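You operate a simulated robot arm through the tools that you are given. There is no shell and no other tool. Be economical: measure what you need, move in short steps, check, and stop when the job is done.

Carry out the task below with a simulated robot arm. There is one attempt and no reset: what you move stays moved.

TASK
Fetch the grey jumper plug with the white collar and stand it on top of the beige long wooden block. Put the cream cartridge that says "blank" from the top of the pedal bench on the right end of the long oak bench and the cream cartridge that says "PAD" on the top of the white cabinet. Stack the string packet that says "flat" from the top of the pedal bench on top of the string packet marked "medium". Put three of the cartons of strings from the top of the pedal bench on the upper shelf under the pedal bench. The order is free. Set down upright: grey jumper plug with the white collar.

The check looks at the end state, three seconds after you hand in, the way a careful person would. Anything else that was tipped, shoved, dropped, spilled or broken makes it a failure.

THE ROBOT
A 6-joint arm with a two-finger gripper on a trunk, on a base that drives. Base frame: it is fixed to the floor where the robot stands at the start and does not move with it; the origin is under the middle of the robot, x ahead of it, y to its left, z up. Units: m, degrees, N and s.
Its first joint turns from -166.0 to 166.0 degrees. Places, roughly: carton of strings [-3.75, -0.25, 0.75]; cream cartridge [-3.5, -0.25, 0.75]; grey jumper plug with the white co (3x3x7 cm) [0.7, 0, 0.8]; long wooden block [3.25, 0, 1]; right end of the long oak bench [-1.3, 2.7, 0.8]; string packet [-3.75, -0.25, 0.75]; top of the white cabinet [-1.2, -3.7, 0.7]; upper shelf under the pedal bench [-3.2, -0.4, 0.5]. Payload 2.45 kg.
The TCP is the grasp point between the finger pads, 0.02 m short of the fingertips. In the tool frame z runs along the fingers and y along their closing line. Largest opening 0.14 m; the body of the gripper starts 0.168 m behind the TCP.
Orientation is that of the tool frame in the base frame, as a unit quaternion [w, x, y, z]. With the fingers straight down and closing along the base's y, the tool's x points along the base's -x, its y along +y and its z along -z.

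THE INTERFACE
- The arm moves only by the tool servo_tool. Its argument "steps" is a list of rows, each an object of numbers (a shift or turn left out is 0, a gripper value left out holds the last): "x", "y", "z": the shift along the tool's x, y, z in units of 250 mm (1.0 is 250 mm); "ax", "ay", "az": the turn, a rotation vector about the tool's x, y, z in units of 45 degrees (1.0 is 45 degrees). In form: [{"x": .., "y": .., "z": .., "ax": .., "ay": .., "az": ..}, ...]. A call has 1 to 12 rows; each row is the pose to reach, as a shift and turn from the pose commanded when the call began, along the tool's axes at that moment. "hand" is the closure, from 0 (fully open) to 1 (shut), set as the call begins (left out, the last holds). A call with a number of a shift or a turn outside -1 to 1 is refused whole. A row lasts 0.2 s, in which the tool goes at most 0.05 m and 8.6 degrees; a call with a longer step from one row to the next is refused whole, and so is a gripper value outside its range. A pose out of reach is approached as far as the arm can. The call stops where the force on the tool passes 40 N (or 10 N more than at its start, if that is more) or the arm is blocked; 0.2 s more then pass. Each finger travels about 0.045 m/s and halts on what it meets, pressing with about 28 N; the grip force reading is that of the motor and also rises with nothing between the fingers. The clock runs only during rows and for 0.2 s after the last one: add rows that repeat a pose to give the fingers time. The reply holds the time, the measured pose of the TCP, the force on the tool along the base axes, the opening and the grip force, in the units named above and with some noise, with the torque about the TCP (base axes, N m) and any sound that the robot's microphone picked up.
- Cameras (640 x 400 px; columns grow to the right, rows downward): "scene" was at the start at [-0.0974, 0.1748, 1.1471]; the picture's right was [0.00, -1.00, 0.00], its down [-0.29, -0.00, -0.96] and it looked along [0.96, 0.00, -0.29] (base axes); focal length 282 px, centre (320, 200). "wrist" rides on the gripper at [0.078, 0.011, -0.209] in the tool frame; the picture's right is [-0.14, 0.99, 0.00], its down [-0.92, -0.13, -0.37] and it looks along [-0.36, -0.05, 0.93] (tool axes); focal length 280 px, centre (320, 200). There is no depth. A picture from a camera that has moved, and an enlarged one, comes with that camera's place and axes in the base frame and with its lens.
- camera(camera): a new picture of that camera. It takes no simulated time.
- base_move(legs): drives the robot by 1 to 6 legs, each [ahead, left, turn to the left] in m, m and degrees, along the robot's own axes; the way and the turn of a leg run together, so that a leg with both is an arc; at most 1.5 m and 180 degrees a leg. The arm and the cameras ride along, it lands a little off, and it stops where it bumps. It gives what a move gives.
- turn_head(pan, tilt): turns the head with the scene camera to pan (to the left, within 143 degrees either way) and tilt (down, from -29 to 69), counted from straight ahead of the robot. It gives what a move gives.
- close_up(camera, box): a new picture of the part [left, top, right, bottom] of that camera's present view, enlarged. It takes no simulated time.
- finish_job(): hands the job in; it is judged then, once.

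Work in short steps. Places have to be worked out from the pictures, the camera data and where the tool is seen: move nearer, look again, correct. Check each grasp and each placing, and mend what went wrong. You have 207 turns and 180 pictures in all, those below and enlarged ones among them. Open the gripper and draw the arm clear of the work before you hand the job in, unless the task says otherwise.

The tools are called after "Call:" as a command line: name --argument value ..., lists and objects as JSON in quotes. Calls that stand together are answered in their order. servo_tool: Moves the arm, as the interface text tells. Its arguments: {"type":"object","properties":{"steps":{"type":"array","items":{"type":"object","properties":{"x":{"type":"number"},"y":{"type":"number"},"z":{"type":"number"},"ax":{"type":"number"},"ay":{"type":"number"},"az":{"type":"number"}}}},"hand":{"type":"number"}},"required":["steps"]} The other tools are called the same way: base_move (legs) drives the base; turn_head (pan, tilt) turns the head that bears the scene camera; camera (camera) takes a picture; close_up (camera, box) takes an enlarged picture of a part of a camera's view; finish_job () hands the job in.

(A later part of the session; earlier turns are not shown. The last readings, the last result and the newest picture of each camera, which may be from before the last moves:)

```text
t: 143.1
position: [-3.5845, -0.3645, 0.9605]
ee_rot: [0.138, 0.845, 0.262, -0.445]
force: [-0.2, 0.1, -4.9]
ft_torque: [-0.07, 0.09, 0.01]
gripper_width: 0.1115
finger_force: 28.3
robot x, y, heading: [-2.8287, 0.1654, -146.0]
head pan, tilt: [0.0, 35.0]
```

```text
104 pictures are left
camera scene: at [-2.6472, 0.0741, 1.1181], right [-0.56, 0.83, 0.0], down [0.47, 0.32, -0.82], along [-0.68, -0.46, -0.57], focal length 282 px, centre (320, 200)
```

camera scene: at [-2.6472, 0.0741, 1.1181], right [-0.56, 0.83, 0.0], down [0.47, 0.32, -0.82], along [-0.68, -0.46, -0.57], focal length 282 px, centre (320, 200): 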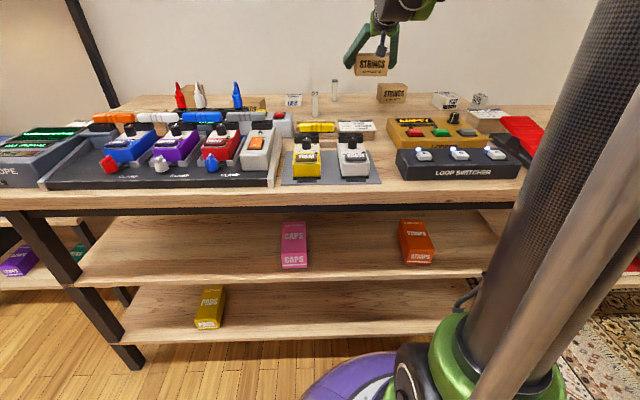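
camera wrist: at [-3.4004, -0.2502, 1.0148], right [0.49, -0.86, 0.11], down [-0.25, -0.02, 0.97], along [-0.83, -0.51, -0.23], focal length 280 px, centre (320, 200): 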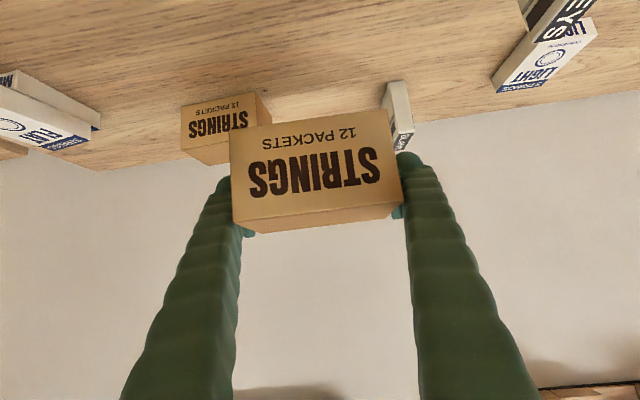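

C1 is held firmly. I lift and retract, then back the base up and shift left to face the free left half of the upper shelf.

Call:
servo_tool --steps '[{"x": 0.011, "z": -0.155}, {"x": 0.022, "z": -0.31}, {"x": 0.033, "z": -0.465}, {"x": 0.044, "z": -0.62}, {"x": 0.055, "z": -0.775}, {"x": 0.066, "z": -0.93}]'

Call:
base_move --legs '[[-0.28, 0.0, 0], [0, 0.5, 0]]'

Call:
turn_head --pan 0 --tilt 40

Call:
camera --camera "scene"

```text
t: 144.5
position: [-3.4205, -0.2509, 1.0764]
ee_rot: [0.137, 0.846, 0.261, -0.444]
force: [-0.4, -1.0, -5.2]
ft_torque: [-0.02, 0.06, -0.02]
gripper_width: 0.1117
finger_force: 28.0
robot x, y, heading: [-2.8254, 0.1629, -146.1]
head pan, tilt: [0.0, 35.0]
```

```text
t: 149.0
position: [-2.9095, -0.5123, 1.0757]
ee_rot: [0.138, 0.846, 0.261, -0.444]
force: [-0.8, 0.3, -5.3]
ft_torque: [-0.06, 0.13, 0.03]
gripper_width: 0.1113
finger_force: 27.8
robot x, y, heading: [-2.3155, -0.1013, -145.8]
head pan, tilt: [0.0, 35.0]
```

```text
t: 149.7
position: [-2.9106, -0.5125, 1.076]
ee_rot: [0.138, 0.845, 0.261, -0.445]
force: [0.4, -0.9, -5.0]
ft_torque: [-0.09, 0.14, 0.0]
gripper_width: 0.1113
finger_force: 27.8
robot x, y, heading: [-2.3178, -0.1022, -146.0]
head pan, tilt: [0.0, 40.0]
```

```text
103 pictures are left
camera scene: at [-2.1327, -0.1875, 1.1105], right [-0.56, 0.83, 0.0], down [0.53, 0.36, -0.77], along [-0.63, -0.43, -0.64], focal length 282 px, centre (320, 200)
```

scene: 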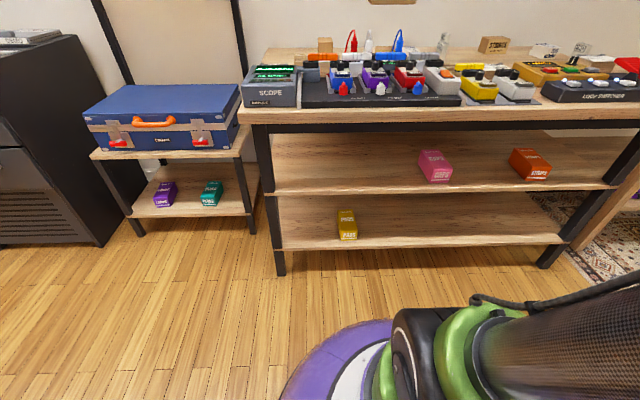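

Shelf surface estimated z≈0.50–0.52, front plane ≈0.69 m ahead of the robot. I back up 0.1 m more and shift 0.08 m right for the first slot (left of CAPS).

Call:
base_move --legs '[[-0.1, -0.08, 0]]'

Call:
servo_tool --steps '[{"x": 0.02, "z": -0.05}, {"x": 0.11, "z": 0.04}, {"x": 0.24, "z": 0.12}, {"x": 0.38, "z": 0.2}, {"x": 0.52, "z": 0.29}, {"x": 0.66, "z": 0.38}, {"x": 0.8, "z": 0.47}, {"x": 0.94, "z": 0.56}, {"x": 0.94, "z": 0.56}]'

Call:
camera --camera "scene"

```text
t: 150.9
position: [-2.8703, -0.3911, 1.076]
ee_rot: [0.138, 0.846, 0.262, -0.444]
force: [0.1, 0.2, -5.8]
ft_torque: [-0.07, 0.11, 0.03]
gripper_width: 0.1109
finger_force: 28.8
robot x, y, heading: [-2.2754, 0.0266, -145.9]
head pan, tilt: [0.0, 40.0]
```

```text
t: 152.9
position: [-2.8565, -0.3809, 0.8042]
ee_rot: [0.137, 0.846, 0.261, -0.445]
force: [0.6, 0.4, -5.1]
ft_torque: [-0.1, 0.13, 0.02]
gripper_width: 0.1109
finger_force: 28.0
robot x, y, heading: [-2.2774, 0.0204, -145.8]
head pan, tilt: [0.0, 40.0]
```

```text
102 pictures are left
camera scene: at [-2.0946, -0.0646, 1.1105], right [-0.56, 0.83, 0.0], down [0.53, 0.36, -0.77], along [-0.63, -0.43, -0.64], focal length 282 px, centre (320, 200)
```

scene: 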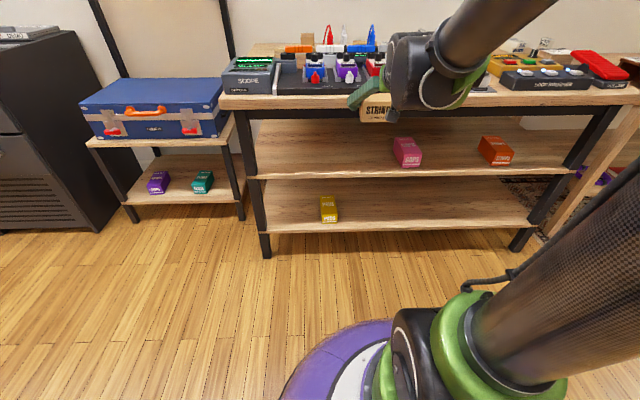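

TCP is 9 cm in front of the bench plane, clear. I continue down to z≈0.60.

Call:
servo_tool --steps '[{"x": 0.13, "z": 0.09, "y": 0.02}, {"x": 0.26, "z": 0.18, "y": 0.04}, {"x": 0.39, "z": 0.27, "y": 0.06}, {"x": 0.52, "z": 0.36, "y": 0.06}, {"x": 0.655, "z": 0.459, "y": 0.06}, {"x": 0.655, "z": 0.459, "y": 0.06}]'

Call:
camera --camera "scene"

Call:
camera --camera "wrist"

```text
t: 154.3
position: [-2.8497, -0.3949, 0.6031]
ee_rot: [0.137, 0.846, 0.261, -0.444]
force: [-0.1, -0.5, -3.9]
ft_torque: [-0.06, 0.09, -0.01]
gripper_width: 0.111
finger_force: 28.1
robot x, y, heading: [-2.28, 0.0203, -145.8]
head pan, tilt: [0.0, 40.0]
```

```text
101 pictures are left
camera scene: at [-2.0946, -0.0647, 1.1105], right [-0.56, 0.83, 0.0], down [0.53, 0.36, -0.77], along [-0.63, -0.43, -0.64], focal length 282 px, centre (320, 200)
```

scene: 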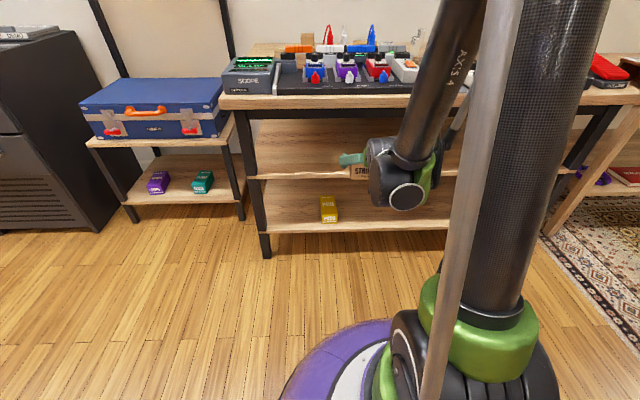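

```text
100 pictures are left
camera wrist: at [-2.6652, -0.2808, 0.6566], right [0.49, -0.86, 0.11], down [-0.25, -0.02, 0.97], along [-0.83, -0.51, -0.23], focal length 280 px, centre (320, 200)
```

wrist: 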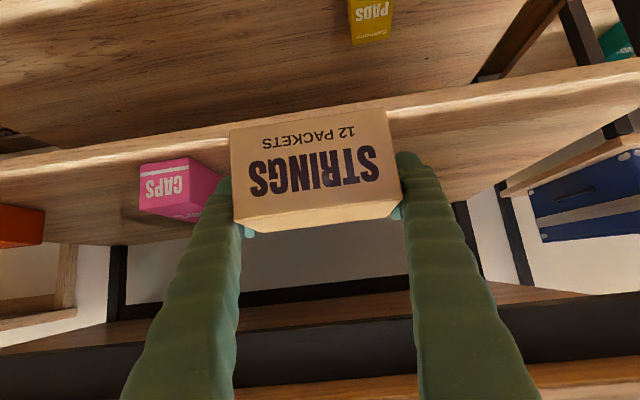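

Clear view: shelf surface z≈0.495, CAPS is 12 cm to the right of the TCP. I advance 0.175 m into the shelf space.

Call:
servo_tool --steps '[{"x": -0.08, "z": 0.115}, {"x": -0.16, "z": 0.23}, {"x": -0.24, "z": 0.345}, {"x": -0.32, "z": 0.46}, {"x": -0.402, "z": 0.573}, {"x": -0.402, "z": 0.573}]'

Call:
camera --camera "wrist"

Call:
camera --camera "scene"

```text
t: 155.8
position: [-2.9954, -0.4928, 0.6039]
ee_rot: [0.138, 0.846, 0.262, -0.444]
force: [-0.2, -0.3, -4.8]
ft_torque: [-0.1, 0.13, 0.01]
gripper_width: 0.111
finger_force: 28.0
robot x, y, heading: [-2.2783, 0.0228, -146.0]
head pan, tilt: [0.0, 40.0]
```

```text
99 pictures are left
camera wrist: at [-2.8102, -0.3798, 0.6582], right [0.49, -0.86, 0.11], down [-0.25, -0.02, 0.97], along [-0.83, -0.51, -0.23], focal length 280 px, centre (320, 200)
```

wrist: 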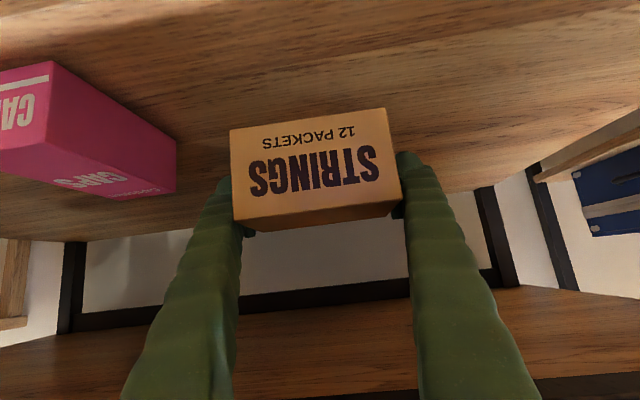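

```text
98 pictures are left
camera scene: at [-2.0947, -0.0647, 1.1105], right [-0.56, 0.83, 0.0], down [0.53, 0.36, -0.77], along [-0.63, -0.43, -0.64], focal length 282 px, centre (320, 200)
```

scene: 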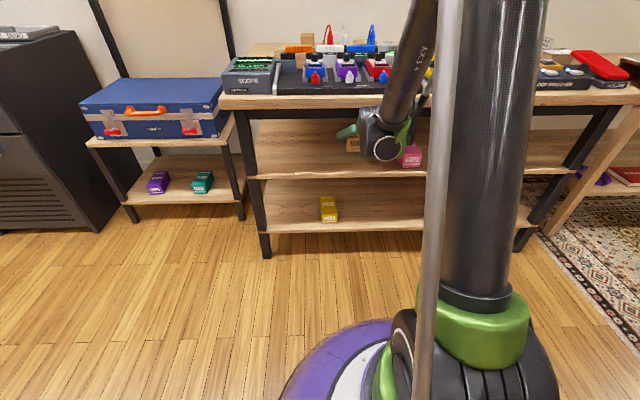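

Inside with good clearance. I lower 5 cm, then in small steps to contact.

Call:
servo_tool --steps '[{"x": 0.055, "z": 0.038}, {"x": 0.11, "z": 0.077}, {"x": 0.164, "z": 0.115}, {"x": 0.164, "z": 0.115}]'

Call:
servo_tool --steps '[{"x": 0.013, "z": 0.009}, {"x": 0.026, "z": 0.018}, {"x": 0.026, "z": 0.018}]'

Call:
camera --camera "wrist"

```text
t: 156.8
position: [-2.994, -0.4926, 0.5543]
ee_rot: [0.137, 0.846, 0.261, -0.444]
force: [0.7, -0.4, -4.5]
ft_torque: [-0.06, 0.09, -0.02]
gripper_width: 0.1111
finger_force: 28.1
robot x, y, heading: [-2.2778, 0.019, -146.0]
head pan, tilt: [0.0, 40.0]
```

```text
t: 157.6
position: [-2.9938, -0.4928, 0.5448]
ee_rot: [0.138, 0.846, 0.261, -0.444]
force: [0.1, 0.4, -4.9]
ft_torque: [-0.06, 0.11, -0.01]
gripper_width: 0.111
finger_force: 28.4
robot x, y, heading: [-2.2814, 0.0185, -145.9]
head pan, tilt: [0.0, 40.0]
```

```text
97 pictures are left
camera wrist: at [-2.8094, -0.3797, 0.6009], right [0.49, -0.86, 0.11], down [-0.25, -0.02, 0.97], along [-0.83, -0.51, -0.23], focal length 280 px, centre (320, 200)
```

wrist: 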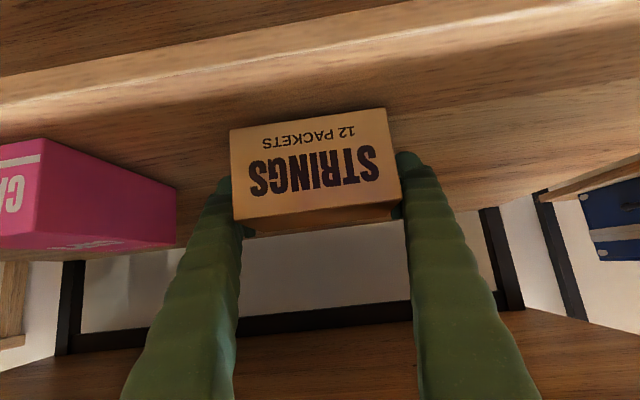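

Not yet touching. I continue down.

Call:
servo_tool --steps '[{"x": 0.008, "z": 0.006}, {"x": 0.017, "z": 0.012}, {"x": 0.017, "z": 0.012}]'

Call:
servo_tool --steps '[{"x": 0.008, "z": 0.006}, {"x": 0.017, "z": 0.012}, {"x": 0.017, "z": 0.012}]'

```text
t: 158.3
position: [-2.9939, -0.493, 0.5404]
ee_rot: [0.137, 0.846, 0.261, -0.445]
force: [-0.6, -0.5, -5.4]
ft_torque: [-0.05, 0.12, 0.01]
gripper_width: 0.111
finger_force: 28.0
robot x, y, heading: [-2.2739, 0.0232, -146.0]
head pan, tilt: [0.0, 40.0]
```

```text
t: 159.2
position: [-2.9938, -0.4931, 0.5362]
ee_rot: [0.137, 0.846, 0.26, -0.445]
force: [-3.7, -1.2, 13.8]
ft_torque: [-0.34, -1.23, -0.23]
gripper_width: 0.1108
finger_force: 28.1
robot x, y, heading: [-2.2785, 0.0197, -146.2]
head pan, tilt: [0.0, 40.0]
```

Contact with the shelf (z force +14 N). I open and back out along the tool's approach, then check.

Call:
servo_tool --steps '[{"x": -0.004, "z": -0.003}, {}, {}]' --hand 0

Call:
servo_tool --steps '[{"x": 0.04, "z": -0.1}, {"x": 0.1, "z": -0.22}, {"x": 0.18, "z": -0.36}, {"x": 0.26, "z": -0.5}, {"x": 0.3, "z": -0.66}, {"x": 0.3, "z": -0.66}]'

Call:
camera --camera "wrist"

```text
t: 159.9
position: [-2.9938, -0.4918, 0.5372]
ee_rot: [0.137, 0.846, 0.261, -0.445]
force: [-0.2, -0.3, -0.1]
ft_torque: [-0.01, -0.01, 0.0]
gripper_width: 0.1401
finger_force: 0.0
robot x, y, heading: [-2.278, 0.0196, -146.2]
head pan, tilt: [0.0, 40.0]
```

```text
t: 161.3
position: [-2.8544, -0.3952, 0.5887]
ee_rot: [0.137, 0.847, 0.261, -0.443]
force: [-0.6, 0.6, -0.5]
ft_torque: [0.0, 0.01, 0.02]
gripper_width: 0.1401
finger_force: 0.0
out of reach, approached as far as the arm can: row 3, 4, 5, 6
robot x, y, heading: [-2.28, 0.0222, -145.9]
head pan, tilt: [0.0, 40.0]
```

```text
96 pictures are left
camera wrist: at [-2.6696, -0.2824, 0.6438], right [0.49, -0.86, 0.11], down [-0.25, -0.02, 0.97], along [-0.83, -0.51, -0.23], focal length 280 px, centre (320, 200)
```

wrist: 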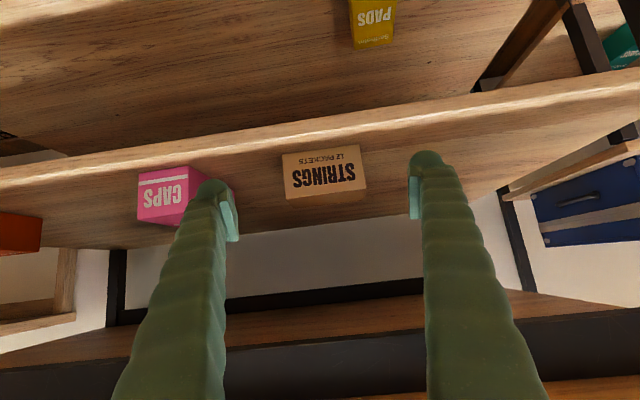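

The carton stands safely on the shelf. I raise the arm in front of the bench, then drive to pick carton C4 (left back).

Call:
servo_tool --steps '[{"x": -0.13, "z": -0.09}, {"x": -0.26, "z": -0.18}, {"x": -0.39, "z": -0.27}, {"x": -0.52, "z": -0.36}, {"x": -0.65, "z": -0.45}, {"x": -0.78, "z": -0.54}, {"x": -0.9, "z": -0.63}]'

Call:
servo_tool --steps '[{"x": -0.13, "z": -0.09}, {"x": -0.26, "z": -0.18}, {"x": -0.39, "z": -0.27}, {"x": -0.52, "z": -0.36}, {"x": -0.65, "z": -0.45}]'

Call:
base_move --legs '[[0, 0.24, 0], [0.36, 0, 0]]'

Call:
camera --camera "wrist"

Call:
camera --camera "scene"

```text
t: 162.9
position: [-2.8522, -0.3961, 0.8639]
ee_rot: [0.137, 0.846, 0.261, -0.445]
force: [0.0, -0.2, -0.5]
ft_torque: [-0.02, 0.0, 0.01]
gripper_width: 0.1401
finger_force: 0.0
robot x, y, heading: [-2.2805, 0.0222, -146.0]
head pan, tilt: [0.0, 40.0]
```

```text
t: 164.2
position: [-2.8517, -0.3964, 1.063]
ee_rot: [0.137, 0.846, 0.261, -0.445]
force: [0.5, -0.4, 1.2]
ft_torque: [-0.01, -0.04, 0.02]
gripper_width: 0.14
finger_force: 0.1
robot x, y, heading: [-2.2796, 0.0203, -146.1]
head pan, tilt: [0.0, 40.0]
```

```text
t: 167.9
position: [-3.021, -0.8044, 1.0617]
ee_rot: [0.137, 0.846, 0.261, -0.444]
force: [0.3, 0.4, 0.0]
ft_torque: [0.01, 0.02, 0.03]
gripper_width: 0.1398
finger_force: 0.1
robot x, y, heading: [-2.4497, -0.3857, -145.6]
head pan, tilt: [0.0, 40.0]
```

```text
95 pictures are left
camera wrist: at [-2.8362, -0.6899, 1.1171], right [0.5, -0.86, 0.11], down [-0.25, -0.02, 0.97], along [-0.83, -0.51, -0.23], focal length 280 px, centre (320, 200)
```

wrist: 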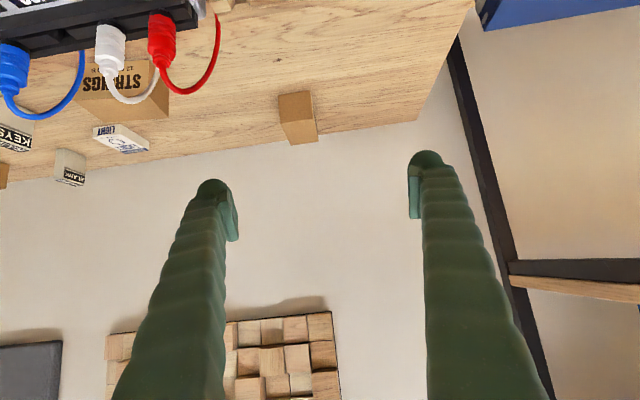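

```text
94 pictures are left
camera scene: at [-2.2644, -0.47, 1.1105], right [-0.56, 0.83, 0.0], down [0.53, 0.36, -0.77], along [-0.63, -0.43, -0.64], focal length 282 px, centre (320, 200)
```

scene: 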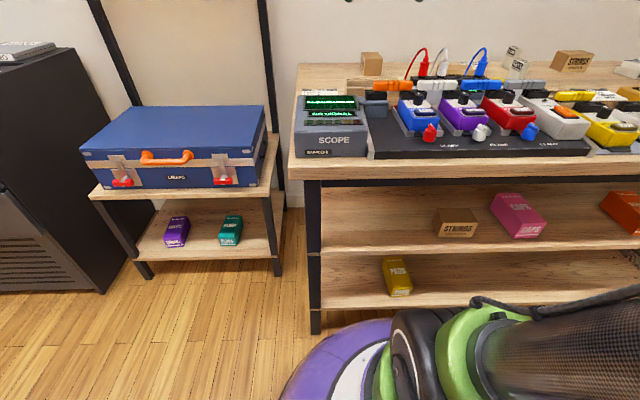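

C4 stands with its narrow side toward me. I zoom in.

Call:
close_up --camera "wrist" --box '[220, 60, 380, 160]'

Call:
close_up --camera "scene" --box '[330, 30, 450, 105]'

```text
4.00 times, centred on (300, 110) of wrist
camera zoom: at [-2.8362, -0.6899, 1.1171], right [0.5, -0.86, 0.11], down [-0.25, -0.02, 0.97], along [-0.83, -0.51, -0.23], focal length 1122 px, centre (400, 560)
```

zoom: 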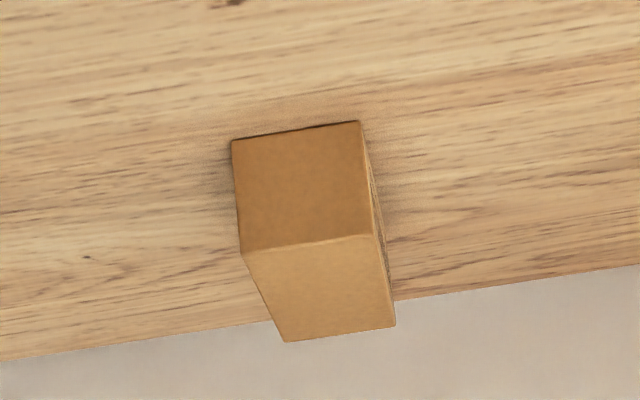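

```text
5.33 times, centred on (390, 68) of scene
camera zoom: at [-2.2644, -0.47, 1.1105], right [-0.56, 0.83, 0.0], down [0.53, 0.36, -0.77], along [-0.63, -0.43, -0.64], focal length 1504 px, centre (-53, 907)
```

zoom: 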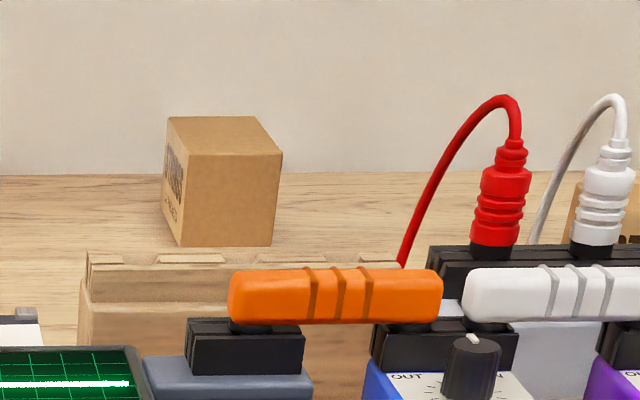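

C4's narrow front (6 cm) faces me and its long side is aligned with my approach; centre ≈(-3.29, -0.94), top z 0.853. I ease the tilt to 45° and go to a pre-grasp point.

Call:
servo_tool --steps '[{"x": -0.005, "y": -0.03, "z": 0.12, "ay": 0.05}, {"x": -0.01, "y": -0.06, "z": 0.28, "ay": 0.11}, {"x": -0.015, "y": -0.09, "z": 0.44, "ay": 0.17}, {"x": -0.02, "y": -0.12, "z": 0.6, "ay": 0.222}, {"x": -0.026, "y": -0.145, "z": 0.75, "ay": 0.222}, {"x": -0.026, "y": -0.145, "z": 0.9, "ay": 0.222}, {"x": -0.026, "y": -0.145, "z": 0.9, "ay": 0.222}]' --hand 0.15

Call:
camera --camera "wrist"

Call:
camera --camera "scene"

```text
t: 169.5
position: [-3.1958, -0.8801, 0.9395]
ee_rot: [0.115, 0.881, 0.273, -0.369]
force: [0.2, 0.7, -0.1]
ft_torque: [0.0, -0.01, 0.01]
gripper_width: 0.1191
finger_force: 0.1
robot x, y, heading: [-2.4494, -0.384, -145.8]
head pan, tilt: [0.0, 40.0]
```

```text
91 pictures are left
camera wrist: at [-3.0225, -0.7738, 1.0303], right [0.48, -0.87, 0.1], down [-0.39, -0.11, 0.91], along [-0.79, -0.48, -0.39], focal length 280 px, centre (320, 200)
```

wrist: 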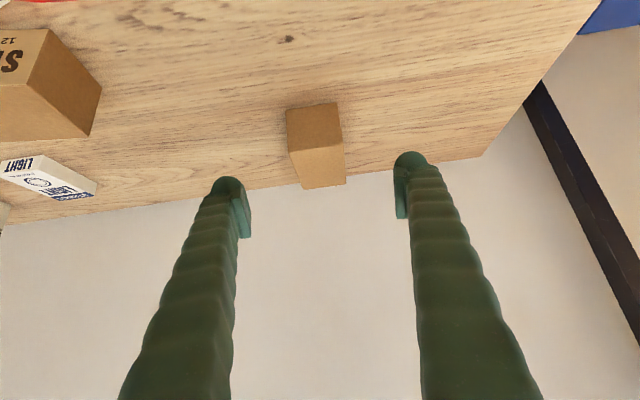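

```text
90 pictures are left
camera scene: at [-2.2645, -0.47, 1.1105], right [-0.56, 0.83, 0.0], down [0.53, 0.36, -0.77], along [-0.63, -0.43, -0.64], focal length 282 px, centre (320, 200)
```

scene: 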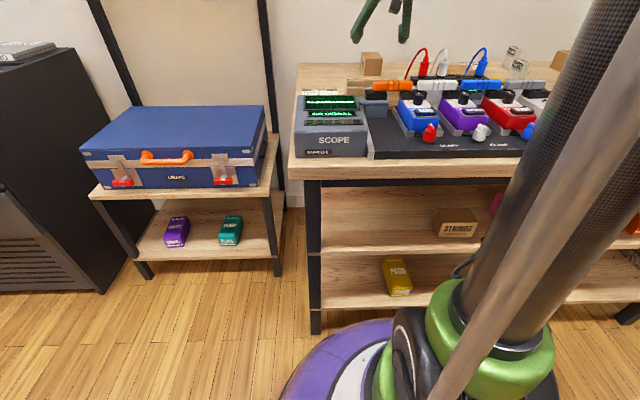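

Aligned. I advance 0.15 m along the tool axis.

Call:
servo_tool --steps '[{"z": 0.15}, {"z": 0.3}, {"z": 0.45}, {"z": 0.6}, {"z": 0.6}]'

Call:
camera --camera "wrist"

```text
t: 170.7
position: [-3.2863, -0.9409, 0.8358]
ee_rot: [0.115, 0.881, 0.273, -0.37]
force: [0.9, -0.5, 0.7]
ft_torque: [0.01, 0.0, 0.02]
gripper_width: 0.119
finger_force: 0.0
robot x, y, heading: [-2.4525, -0.38, -145.9]
head pan, tilt: [0.0, 40.0]
```

```text
89 pictures are left
camera wrist: at [-3.1134, -0.8353, 0.9277], right [0.48, -0.87, 0.1], down [-0.39, -0.11, 0.91], along [-0.79, -0.48, -0.39], focal length 280 px, centre (320, 200)
```

wrist: 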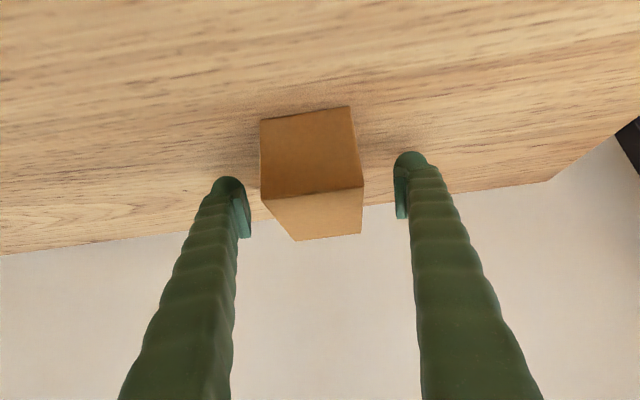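

TCP is inside the carton's middle. I close and lift.

Call:
servo_tool --steps '[{}, {}, {}, {}, {}, {}]' --hand 1

Call:
servo_tool --steps '[{"x": -0.06, "z": -0.06}, {"x": -0.15, "z": -0.15}, {"x": -0.27, "z": -0.27}, {"x": -0.38, "z": -0.38}, {"x": -0.45, "z": -0.45}]'

Call:
camera --camera "wrist"

```text
t: 172.1
position: [-3.2875, -0.9419, 0.8358]
ee_rot: [0.115, 0.881, 0.273, -0.37]
force: [-1.1, 1.2, 1.4]
ft_torque: [0.21, 0.1, 0.05]
gripper_width: 0.0652
finger_force: 28.3
robot x, y, heading: [-2.451, -0.3831, -145.7]
head pan, tilt: [0.0, 40.0]
```

```text
t: 173.3
position: [-3.2844, -0.9412, 0.994]
ee_rot: [0.114, 0.881, 0.273, -0.369]
force: [0.0, -0.7, -5.0]
ft_torque: [-0.03, 0.02, 0.01]
gripper_width: 0.0649
finger_force: 28.1
robot x, y, heading: [-2.4468, -0.3831, -145.7]
head pan, tilt: [0.0, 40.0]
```

```text
88 pictures are left
camera wrist: at [-3.11, -0.835, 1.0859], right [0.48, -0.87, 0.1], down [-0.39, -0.11, 0.91], along [-0.79, -0.48, -0.39], focal length 280 px, centre (320, 200)
```

wrist: 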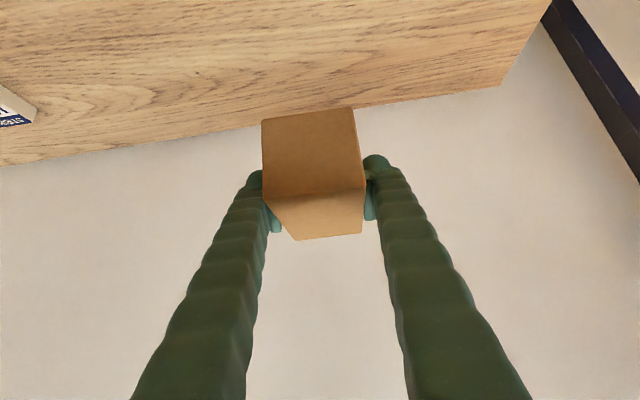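

Held. I retract, back up, and shift left 0.11 m toward the left slot.

Call:
servo_tool --steps '[{"x": 0.085, "z": -0.14}, {"x": 0.17, "z": -0.28}, {"x": 0.255, "z": -0.42}, {"x": 0.34, "z": -0.56}, {"x": 0.425, "z": -0.7}, {"x": 0.51, "z": -0.85}, {"x": 0.594, "z": -0.99}]'

Call:
base_move --legs '[[-0.42, 0.0, 0], [0, 0.11, 0]]'

Call:
camera --camera "scene"

```text
t: 174.9
position: [-3.053, -0.7836, 1.0624]
ee_rot: [0.114, 0.881, 0.273, -0.369]
force: [0.1, -0.9, -5.3]
ft_torque: [0.01, -0.02, -0.04]
gripper_width: 0.0652
finger_force: 27.9
robot x, y, heading: [-2.4517, -0.3871, -145.8]
head pan, tilt: [0.0, 40.0]
```

```text
t: 178.3
position: [-2.6406, -0.6368, 1.0611]
ee_rot: [0.115, 0.88, 0.275, -0.37]
force: [-0.8, 0.0, -4.1]
ft_torque: [0.01, 0.04, 0.0]
gripper_width: 0.0648
finger_force: 28.1
robot x, y, heading: [-2.0368, -0.2368, -145.9]
head pan, tilt: [0.0, 40.0]
```

```text
87 pictures are left
camera scene: at [-1.8525, -0.3206, 1.1105], right [-0.56, 0.83, 0.0], down [0.53, 0.36, -0.77], along [-0.63, -0.43, -0.64], focal length 282 px, centre (320, 200)
```

scene: 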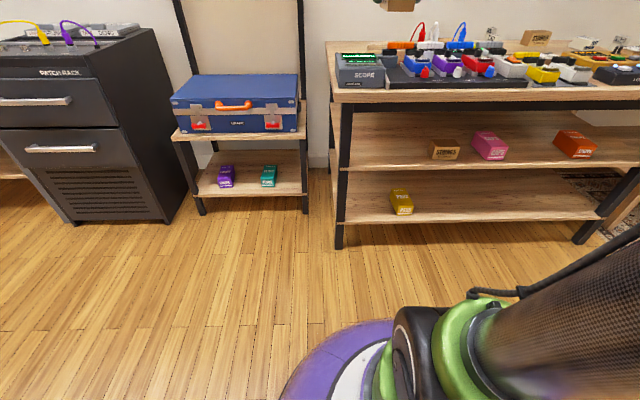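

The left gap is ~0.30 m, best kept for the wide carton; the gap between CAPS and STRAPS (≈0.19 m) suits this narrow-held one. I shift right 0.66 m.

Call:
base_move --legs '[[0, -0.66, 0]]'

Call:
servo_tool --steps '[{"x": 0.12, "z": 0.12}, {"x": 0.26, "z": 0.26}, {"x": 0.4, "z": 0.4}, {"x": 0.54, "z": 0.54}, {"x": 0.68, "z": 0.68}, {"x": 0.82, "z": 0.82}, {"x": 0.96, "z": 0.96}]'

Call:
camera --camera "wrist"

Call:
camera --camera "scene"

```text
t: 181.9
position: [-3.011, -0.0926, 1.0617]
ee_rot: [0.115, 0.881, 0.274, -0.369]
force: [-0.5, -0.9, -5.1]
ft_torque: [-0.02, 0.0, -0.02]
gripper_width: 0.0651
finger_force: 27.7
robot x, y, heading: [-2.408, 0.3121, -145.7]
head pan, tilt: [0.0, 40.0]
```

```text
t: 183.5
position: [-3.0133, -0.0946, 0.7194]
ee_rot: [0.115, 0.881, 0.274, -0.369]
force: [0.9, 0.7, -4.9]
ft_torque: [-0.02, 0.12, 0.01]
gripper_width: 0.0653
finger_force: 27.6
robot x, y, heading: [-2.4099, 0.3073, -146.1]
head pan, tilt: [0.0, 40.0]
```

```text
86 pictures are left
camera wrist: at [-2.8399, 0.0119, 0.8118], right [0.48, -0.87, 0.1], down [-0.39, -0.11, 0.91], along [-0.79, -0.48, -0.39], focal length 280 px, centre (320, 200)
```

wrist: 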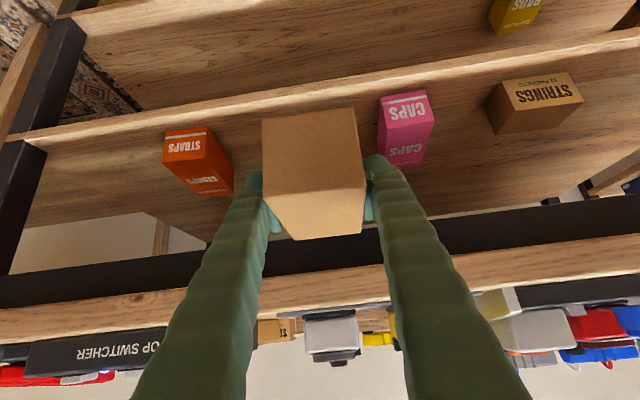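

```text
85 pictures are left
camera scene: at [-2.2229, 0.2212, 1.1105], right [-0.56, 0.83, 0.0], down [0.53, 0.36, -0.77], along [-0.63, -0.43, -0.64], focal length 282 px, centre (320, 200)
```

scene: 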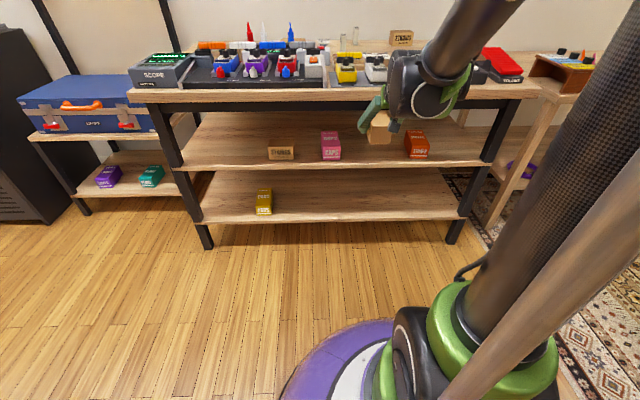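

The gap CAPS–STRAPS is really about 0.29 m (r 1.505–1.80). I shift 3 cm right, descend to z≈0.61, then advance in.

Call:
servo_tool --steps '[{"x": 0.1, "z": 0.1, "y": -0.06}, {"x": 0.2, "z": 0.2, "y": -0.12}, {"x": 0.311, "z": 0.311, "y": -0.13}, {"x": 0.2, "z": 0.42, "y": -0.13}, {"x": 0.08, "z": 0.54, "y": -0.13}, {"x": -0.04, "z": 0.66, "y": -0.13}, {"x": -0.16, "z": 0.78, "y": -0.13}, {"x": -0.27, "z": 0.89, "y": -0.13}, {"x": -0.31, "z": 0.93, "y": -0.13}, {"x": -0.31, "z": 0.93, "y": -0.13}]'

Call:
camera --camera "wrist"

```text
t: 185.3
position: [-3.1848, -0.1732, 0.6108]
ee_rot: [0.112, 0.882, 0.273, -0.367]
force: [16.1, 10.1, -4.1]
ft_torque: [-1.69, 2.56, 0.29]
gripper_width: 0.0649
finger_force: 28.6
robot x, y, heading: [-2.4058, 0.3097, -145.8]
head pan, tilt: [0.0, 40.0]
stopped in row 8: the force on the tool passed its limit at 132 N (the readings are from after the stop); the commanded pose is now the measured one
```

```text
84 pictures are left
camera wrist: at [-3.0122, -0.0668, 0.7034], right [0.48, -0.87, 0.1], down [-0.39, -0.11, 0.91], along [-0.79, -0.48, -0.4], focal length 280 px, centre (320, 200)
```

wrist: 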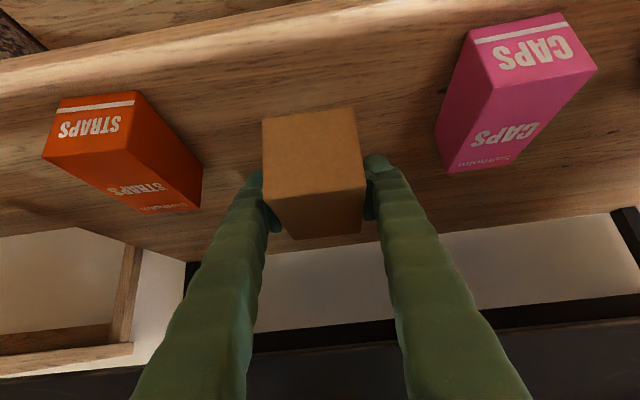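

The gripper body touched the bench's front edge. I back off 3 cm, lower to z≈0.55, then advance again lower.

Call:
servo_tool --steps '[{"x": 0.085, "z": -0.085}, {"x": 0.17, "z": 0.0}, {"x": 0.255, "z": 0.085}, {"x": 0.255, "z": 0.085}]'

Call:
servo_tool --steps '[{"x": -0.04, "z": 0.04}, {"x": -0.08, "z": 0.08}, {"x": -0.12, "z": 0.12}, {"x": -0.16, "z": 0.16}, {"x": -0.16, "z": 0.16}]'

Call:
camera --camera "wrist"

Call:
camera --camera "scene"

```text
t: 186.3
position: [-3.1624, -0.1576, 0.5511]
ee_rot: [0.113, 0.882, 0.273, -0.368]
force: [-0.1, 0.8, -4.9]
ft_torque: [-0.01, 0.0, 0.0]
gripper_width: 0.065
finger_force: 27.8
robot x, y, heading: [-2.4089, 0.3099, -145.6]
head pan, tilt: [0.0, 40.0]
```

```text
t: 187.5
position: [-3.2077, -0.1892, 0.5517]
ee_rot: [0.113, 0.882, 0.273, -0.367]
force: [-0.7, 0.1, -4.7]
ft_torque: [0.0, 0.01, 0.03]
gripper_width: 0.0649
finger_force: 28.3
robot x, y, heading: [-2.4109, 0.3031, -145.7]
head pan, tilt: [0.0, 40.0]
```

```text
83 pictures are left
camera wrist: at [-3.0348, -0.0823, 0.6437], right [0.48, -0.87, 0.1], down [-0.39, -0.11, 0.91], along [-0.78, -0.48, -0.4], focal length 280 px, centre (320, 200)
```

wrist: 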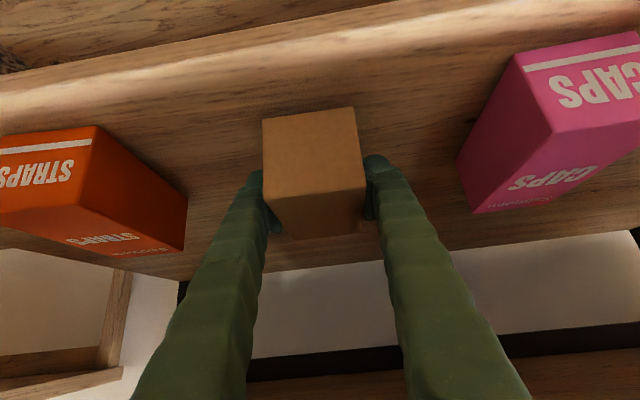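

```text
82 pictures are left
camera scene: at [-2.2229, 0.2211, 1.1105], right [-0.56, 0.83, 0.0], down [0.53, 0.36, -0.77], along [-0.63, -0.43, -0.64], focal length 282 px, centre (320, 200)
```

scene: 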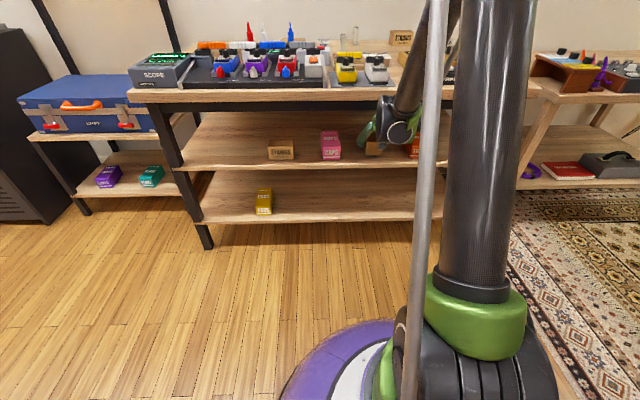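

Good, in place. I lower in small steps to contact.

Call:
servo_tool --steps '[{"x": 0.015, "z": 0.015}, {"x": 0.03, "z": 0.03}, {"x": 0.03, "z": 0.03}]'

Call:
servo_tool --steps '[{"x": 0.007, "z": 0.007}, {"x": 0.014, "z": 0.014}, {"x": 0.014, "z": 0.014}]'

```text
t: 188.3
position: [-3.2089, -0.1888, 0.5402]
ee_rot: [0.114, 0.881, 0.275, -0.367]
force: [0.9, -0.3, -4.9]
ft_torque: [-0.04, 0.0, 0.0]
gripper_width: 0.0653
finger_force: 28.0
robot x, y, heading: [-2.4067, 0.3074, -145.8]
head pan, tilt: [0.0, 40.0]
```

```text
t: 189.1
position: [-3.2088, -0.1881, 0.537]
ee_rot: [0.114, 0.881, 0.273, -0.369]
force: [3.0, 0.1, 25.9]
ft_torque: [0.39, -0.21, 0.14]
gripper_width: 0.0652
finger_force: 27.5
robot x, y, heading: [-2.4096, 0.3084, -145.5]
head pan, tilt: [0.0, 40.0]
```

Contact. I ease off, open, withdraw straight back, and check.

Call:
servo_tool --steps '[{"x": -0.004, "z": -0.004}, {"x": -0.004, "z": -0.004}, {"x": -0.004, "z": -0.004}, {"x": -0.004, "z": -0.004}]' --hand 0.35

Call:
servo_tool --steps '[{"x": 0.08, "z": -0.1}, {"x": 0.18, "z": -0.22}, {"x": 0.28, "z": -0.34}, {"x": 0.38, "z": -0.46}, {"x": 0.46, "z": -0.54}, {"x": 0.46, "z": -0.54}]'

Call:
camera --camera "wrist"

```text
t: 190.1
position: [-3.2085, -0.189, 0.5362]
ee_rot: [0.114, 0.882, 0.274, -0.367]
force: [0.6, 0.0, 0.2]
ft_torque: [0.05, -0.02, 0.0]
gripper_width: 0.0908
finger_force: 0.0
robot x, y, heading: [-2.4095, 0.3114, -146.0]
head pan, tilt: [0.0, 40.0]
```

```text
t: 191.5
position: [-3.0641, -0.0889, 0.552]
ee_rot: [0.113, 0.882, 0.274, -0.367]
force: [0.0, 0.0, 1.1]
ft_torque: [0.02, -0.04, 0.01]
gripper_width: 0.0909
finger_force: 0.0
robot x, y, heading: [-2.4051, 0.3075, -145.9]
head pan, tilt: [0.0, 40.0]
```

```text
81 pictures are left
camera wrist: at [-2.8903, 0.0178, 0.6448], right [0.48, -0.87, 0.1], down [-0.39, -0.11, 0.91], along [-0.79, -0.48, -0.4], focal length 280 px, centre (320, 200)
```

wrist: 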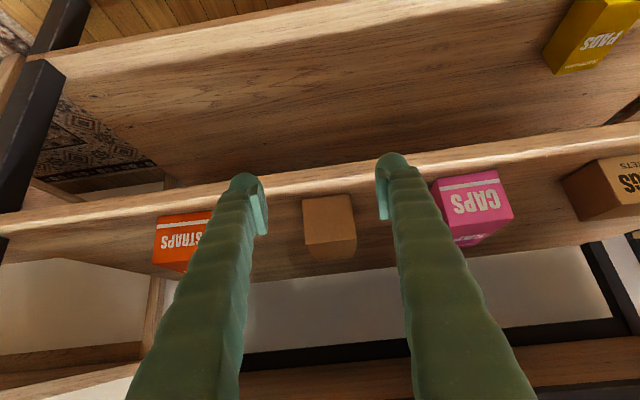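

Second carton placed. I raise the arm and drive to the third (C2, behind where C1 stood).

Call:
servo_tool --steps '[{"x": -0.1, "z": -0.14}, {"x": -0.22, "z": -0.26}, {"x": -0.35, "z": -0.39}, {"x": -0.49, "z": -0.53}, {"x": -0.63, "z": -0.67}, {"x": -0.77, "z": -0.81}, {"x": -0.91, "z": -0.95}]' --hand 0

Call:
servo_tool --steps '[{"x": -0.12, "z": -0.12}, {"x": -0.25, "z": -0.25}, {"x": -0.38, "z": -0.38}, {"x": -0.5, "z": -0.5}]'

Call:
base_move --legs '[[0, -0.2, 0], [0.43, 0, 0]]'

Call:
camera --camera "wrist"

Call:
camera --camera "scene"

```text
t: 193.1
position: [-3.0541, -0.0846, 0.8775]
ee_rot: [0.113, 0.882, 0.273, -0.368]
force: [0.9, 0.4, 0.0]
ft_torque: [0.04, 0.0, 0.02]
gripper_width: 0.14
finger_force: 0.1
robot x, y, heading: [-2.4058, 0.3103, -145.7]
head pan, tilt: [0.0, 40.0]
```

```text
t: 194.1
position: [-3.0544, -0.0831, 1.0569]
ee_rot: [0.113, 0.882, 0.274, -0.367]
force: [-0.7, 0.2, 0.1]
ft_torque: [-0.02, -0.02, 0.02]
gripper_width: 0.14
finger_force: 0.0
robot x, y, heading: [-2.4049, 0.3066, -145.8]
head pan, tilt: [0.0, 40.0]
```

```text
t: 197.9
position: [-3.5212, -0.1659, 1.0571]
ee_rot: [0.114, 0.882, 0.273, -0.368]
force: [-0.2, 0.0, -0.7]
ft_torque: [0.01, 0.0, -0.03]
gripper_width: 0.1402
finger_force: 0.0
robot x, y, heading: [-2.8746, 0.2278, -146.0]
head pan, tilt: [0.0, 40.0]
```

```text
80 pictures are left
camera wrist: at [-3.3474, -0.0581, 1.149], right [0.48, -0.87, 0.1], down [-0.39, -0.11, 0.91], along [-0.79, -0.48, -0.4], focal length 280 px, centre (320, 200)
```

wrist: 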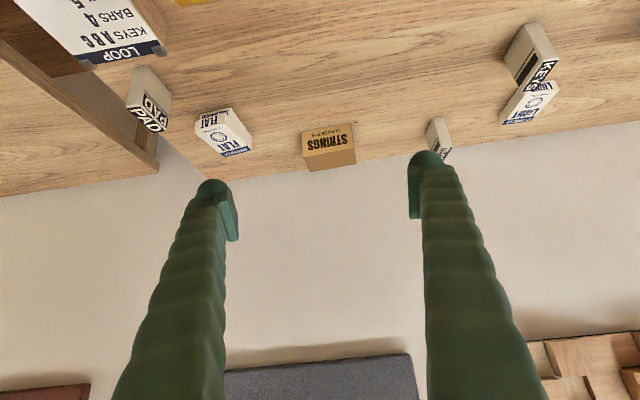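

```text
79 pictures are left
camera scene: at [-2.6888, 0.1403, 1.1105], right [-0.56, 0.83, 0.0], down [0.53, 0.36, -0.77], along [-0.63, -0.43, -0.64], focal length 282 px, centre (320, 200)
```

scene: 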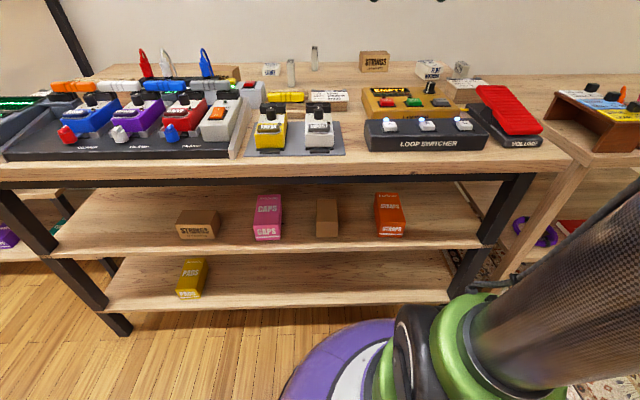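

Both are on the shelf. I zoom on C2 to locate it.

Call:
close_up --camera "wrist" --box '[260, 100, 420, 200]'

```text
4.00 times, centred on (340, 150) of wrist
camera zoom: at [-3.3474, -0.0581, 1.149], right [0.48, -0.87, 0.1], down [-0.39, -0.11, 0.91], along [-0.79, -0.48, -0.4], focal length 1122 px, centre (240, 400)
```

zoom: 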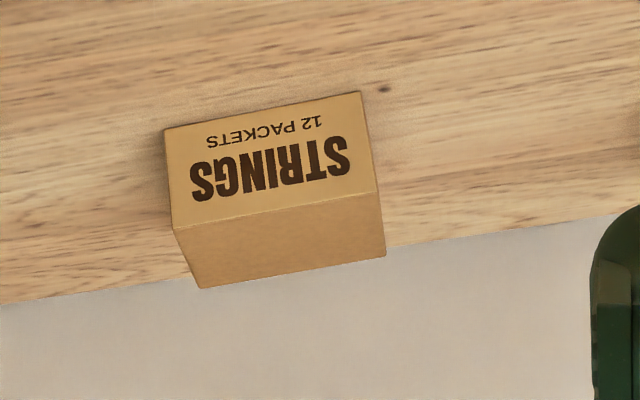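

C2's front centre ≈(-3.73,-0.32), rotated ~4°. I go to a pre-grasp point in line with it.

Call:
servo_tool --steps '[{"x": -0.04, "y": 0.011, "z": 0.148, "ax": -0.012, "az": -0.012}, {"x": -0.08, "y": 0.022, "z": 0.296, "ax": -0.024, "az": -0.024}, {"x": -0.12, "y": 0.033, "z": 0.444, "ax": -0.036, "az": -0.036}, {"x": -0.16, "y": 0.044, "z": 0.592, "ax": -0.048, "az": -0.048}, {"x": -0.2, "y": 0.055, "z": 0.74, "ax": -0.06, "az": -0.06}, {"x": -0.239, "y": 0.066, "z": 0.889, "ax": -0.07, "az": -0.07}, {"x": -0.239, "y": 0.066, "z": 0.889, "ax": -0.07, "az": -0.07}]'

Call:
camera --camera "wrist"

```text
t: 199.5
position: [-3.6752, -0.2905, 0.9414]
ee_rot: [0.128, 0.87, 0.308, -0.363]
force: [-0.3, 0.4, -0.1]
ft_torque: [0.01, 0.02, -0.03]
gripper_width: 0.1396
finger_force: 0.2
robot x, y, heading: [-2.8742, 0.2277, -145.6]
head pan, tilt: [0.0, 40.0]
```

```text
77 pictures are left
camera wrist: at [-3.5102, -0.1708, 1.0339], right [0.55, -0.83, 0.1], down [-0.38, -0.14, 0.91], along [-0.75, -0.54, -0.4], focal length 280 px, centre (320, 200)
```

wrist: 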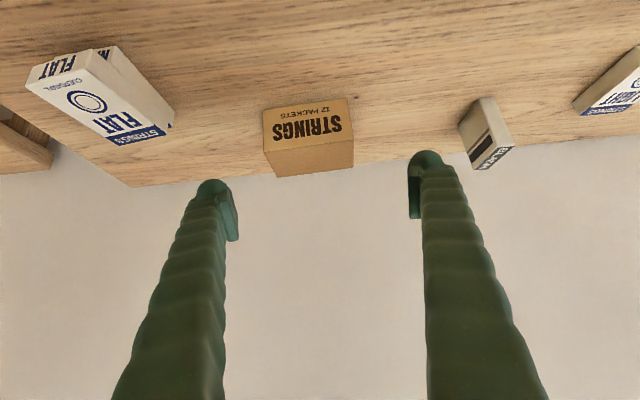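

Offset about 1 cm to picture-left; front face at depth 0.353. I correct and advance.

Call:
servo_tool --steps '[{"y": -0.04, "z": 0.13}, {"y": -0.04, "z": 0.28}, {"y": -0.04, "z": 0.42, "x": -0.02}, {"y": -0.04, "z": 0.55, "x": -0.04}, {"y": -0.04, "z": 0.656, "x": -0.057}, {"y": -0.04, "z": 0.656, "x": -0.057}]'

Call:
camera --camera "wrist"

```text
t: 200.9
position: [-3.7813, -0.3629, 0.8372]
ee_rot: [0.128, 0.87, 0.308, -0.363]
force: [0.1, -0.5, 0.4]
ft_torque: [-0.01, 0.02, 0.0]
gripper_width: 0.1398
finger_force: 0.0
robot x, y, heading: [-2.874, 0.2244, -145.7]
head pan, tilt: [0.0, 40.0]
```

```text
76 pictures are left
camera wrist: at [-3.6152, -0.2439, 0.9295], right [0.55, -0.83, 0.1], down [-0.38, -0.14, 0.91], along [-0.75, -0.54, -0.4], focal length 280 px, centre (320, 200)
```

wrist: 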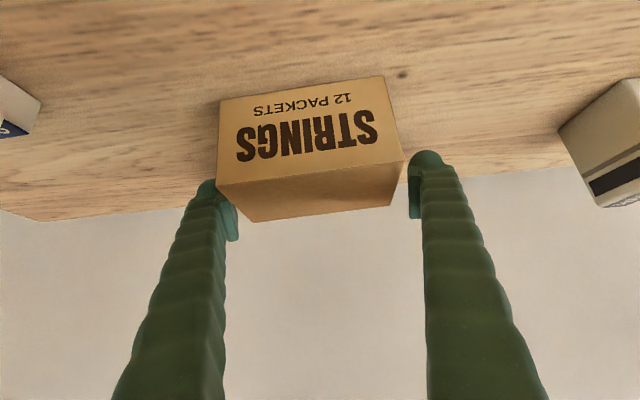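

TCP is slightly deep; I retract 1.8 cm and close.

Call:
servo_tool --steps '[{"x": 0.051, "z": -0.051, "y": -0.012}, {"x": 0.051, "z": -0.051, "y": -0.012}]'

Call:
servo_tool --steps '[{}, {}, {}, {}]' --hand 1

Call:
servo_tool --steps '[{"x": -0.06, "z": -0.06}, {"x": -0.15, "z": -0.15}, {"x": -0.27, "z": -0.27}, {"x": -0.38, "z": -0.38}, {"x": -0.45, "z": -0.45}]'

Call:
camera --camera "wrist"

```text
t: 201.5
position: [-3.7672, -0.3476, 0.8389]
ee_rot: [0.127, 0.871, 0.307, -0.362]
force: [-0.6, -0.3, 0.5]
ft_torque: [0.0, -0.01, 0.0]
gripper_width: 0.1401
finger_force: 0.0
robot x, y, heading: [-2.8737, 0.2283, -146.2]
head pan, tilt: [0.0, 40.0]
```

```text
t: 202.5
position: [-3.7671, -0.3492, 0.8388]
ee_rot: [0.128, 0.87, 0.307, -0.363]
force: [2.3, -2.4, 3.2]
ft_torque: [-0.06, -0.08, -0.07]
gripper_width: 0.1109
finger_force: 28.0
robot x, y, heading: [-2.875, 0.23, -146.0]
head pan, tilt: [0.0, 40.0]
```

```text
t: 203.7
position: [-3.7684, -0.3484, 0.9962]
ee_rot: [0.128, 0.87, 0.309, -0.362]
force: [0.0, -1.0, -5.2]
ft_torque: [-0.09, 0.08, 0.01]
gripper_width: 0.1108
finger_force: 27.7
robot x, y, heading: [-2.875, 0.2249, -146.0]
head pan, tilt: [0.0, 40.0]
```

```text
75 pictures are left
camera wrist: at [-3.6036, -0.2297, 1.089], right [0.55, -0.83, 0.1], down [-0.38, -0.14, 0.91], along [-0.75, -0.54, -0.4], focal length 280 px, centre (320, 200)
```

wrist: 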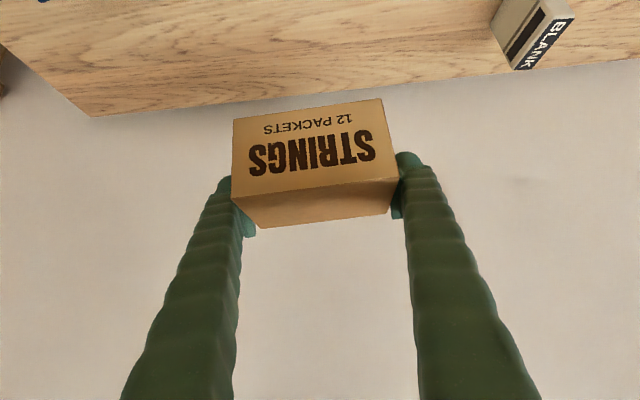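

C2 is held. I retract (undoing the small yaw), back up, and drive left to the left slot of the shelf.

Call:
servo_tool --steps '[{"x": 0.085, "z": -0.14, "ax": 0.01, "az": 0.01}, {"x": 0.17, "z": -0.28, "ax": 0.02, "az": 0.02}, {"x": 0.255, "z": -0.42, "ax": 0.03, "az": 0.03}, {"x": 0.34, "z": -0.56, "ax": 0.04, "az": 0.04}, {"x": 0.425, "z": -0.7, "ax": 0.05, "az": 0.05}, {"x": 0.51, "z": -0.85, "ax": 0.06, "az": 0.06}, {"x": 0.594, "z": -0.99, "ax": 0.07, "az": 0.07}]'

Call:
base_move --legs '[[-0.45, 0.0, 0], [0, 0.76, 0]]'

Call:
camera --camera "scene"

```text
t: 205.3
position: [-3.5481, -0.1719, 1.0654]
ee_rot: [0.113, 0.882, 0.273, -0.367]
force: [-1.5, -0.2, -5.0]
ft_torque: [-0.06, 0.09, -0.01]
gripper_width: 0.1105
finger_force: 27.9
robot x, y, heading: [-2.8732, 0.2254, -145.8]
head pan, tilt: [0.0, 40.0]
```

```text
t: 211.8
position: [-2.732, -0.564, 1.067]
ee_rot: [0.116, 0.88, 0.281, -0.366]
force: [0.5, -1.0, -5.5]
ft_torque: [-0.07, 0.08, 0.0]
gripper_width: 0.1108
finger_force: 27.8
robot x, y, heading: [-2.0575, -0.1544, -144.8]
head pan, tilt: [0.0, 40.0]
```

```text
74 pictures are left
camera scene: at [-1.8768, -0.2369, 1.1105], right [-0.58, 0.82, 0.0], down [0.53, 0.37, -0.77], along [-0.63, -0.44, -0.64], focal length 282 px, centre (320, 200)
```

scene: 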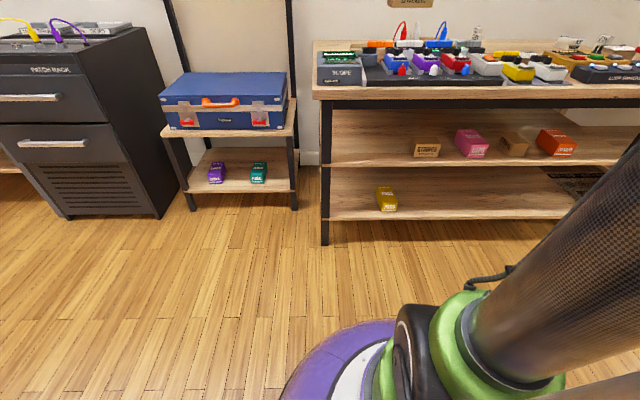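

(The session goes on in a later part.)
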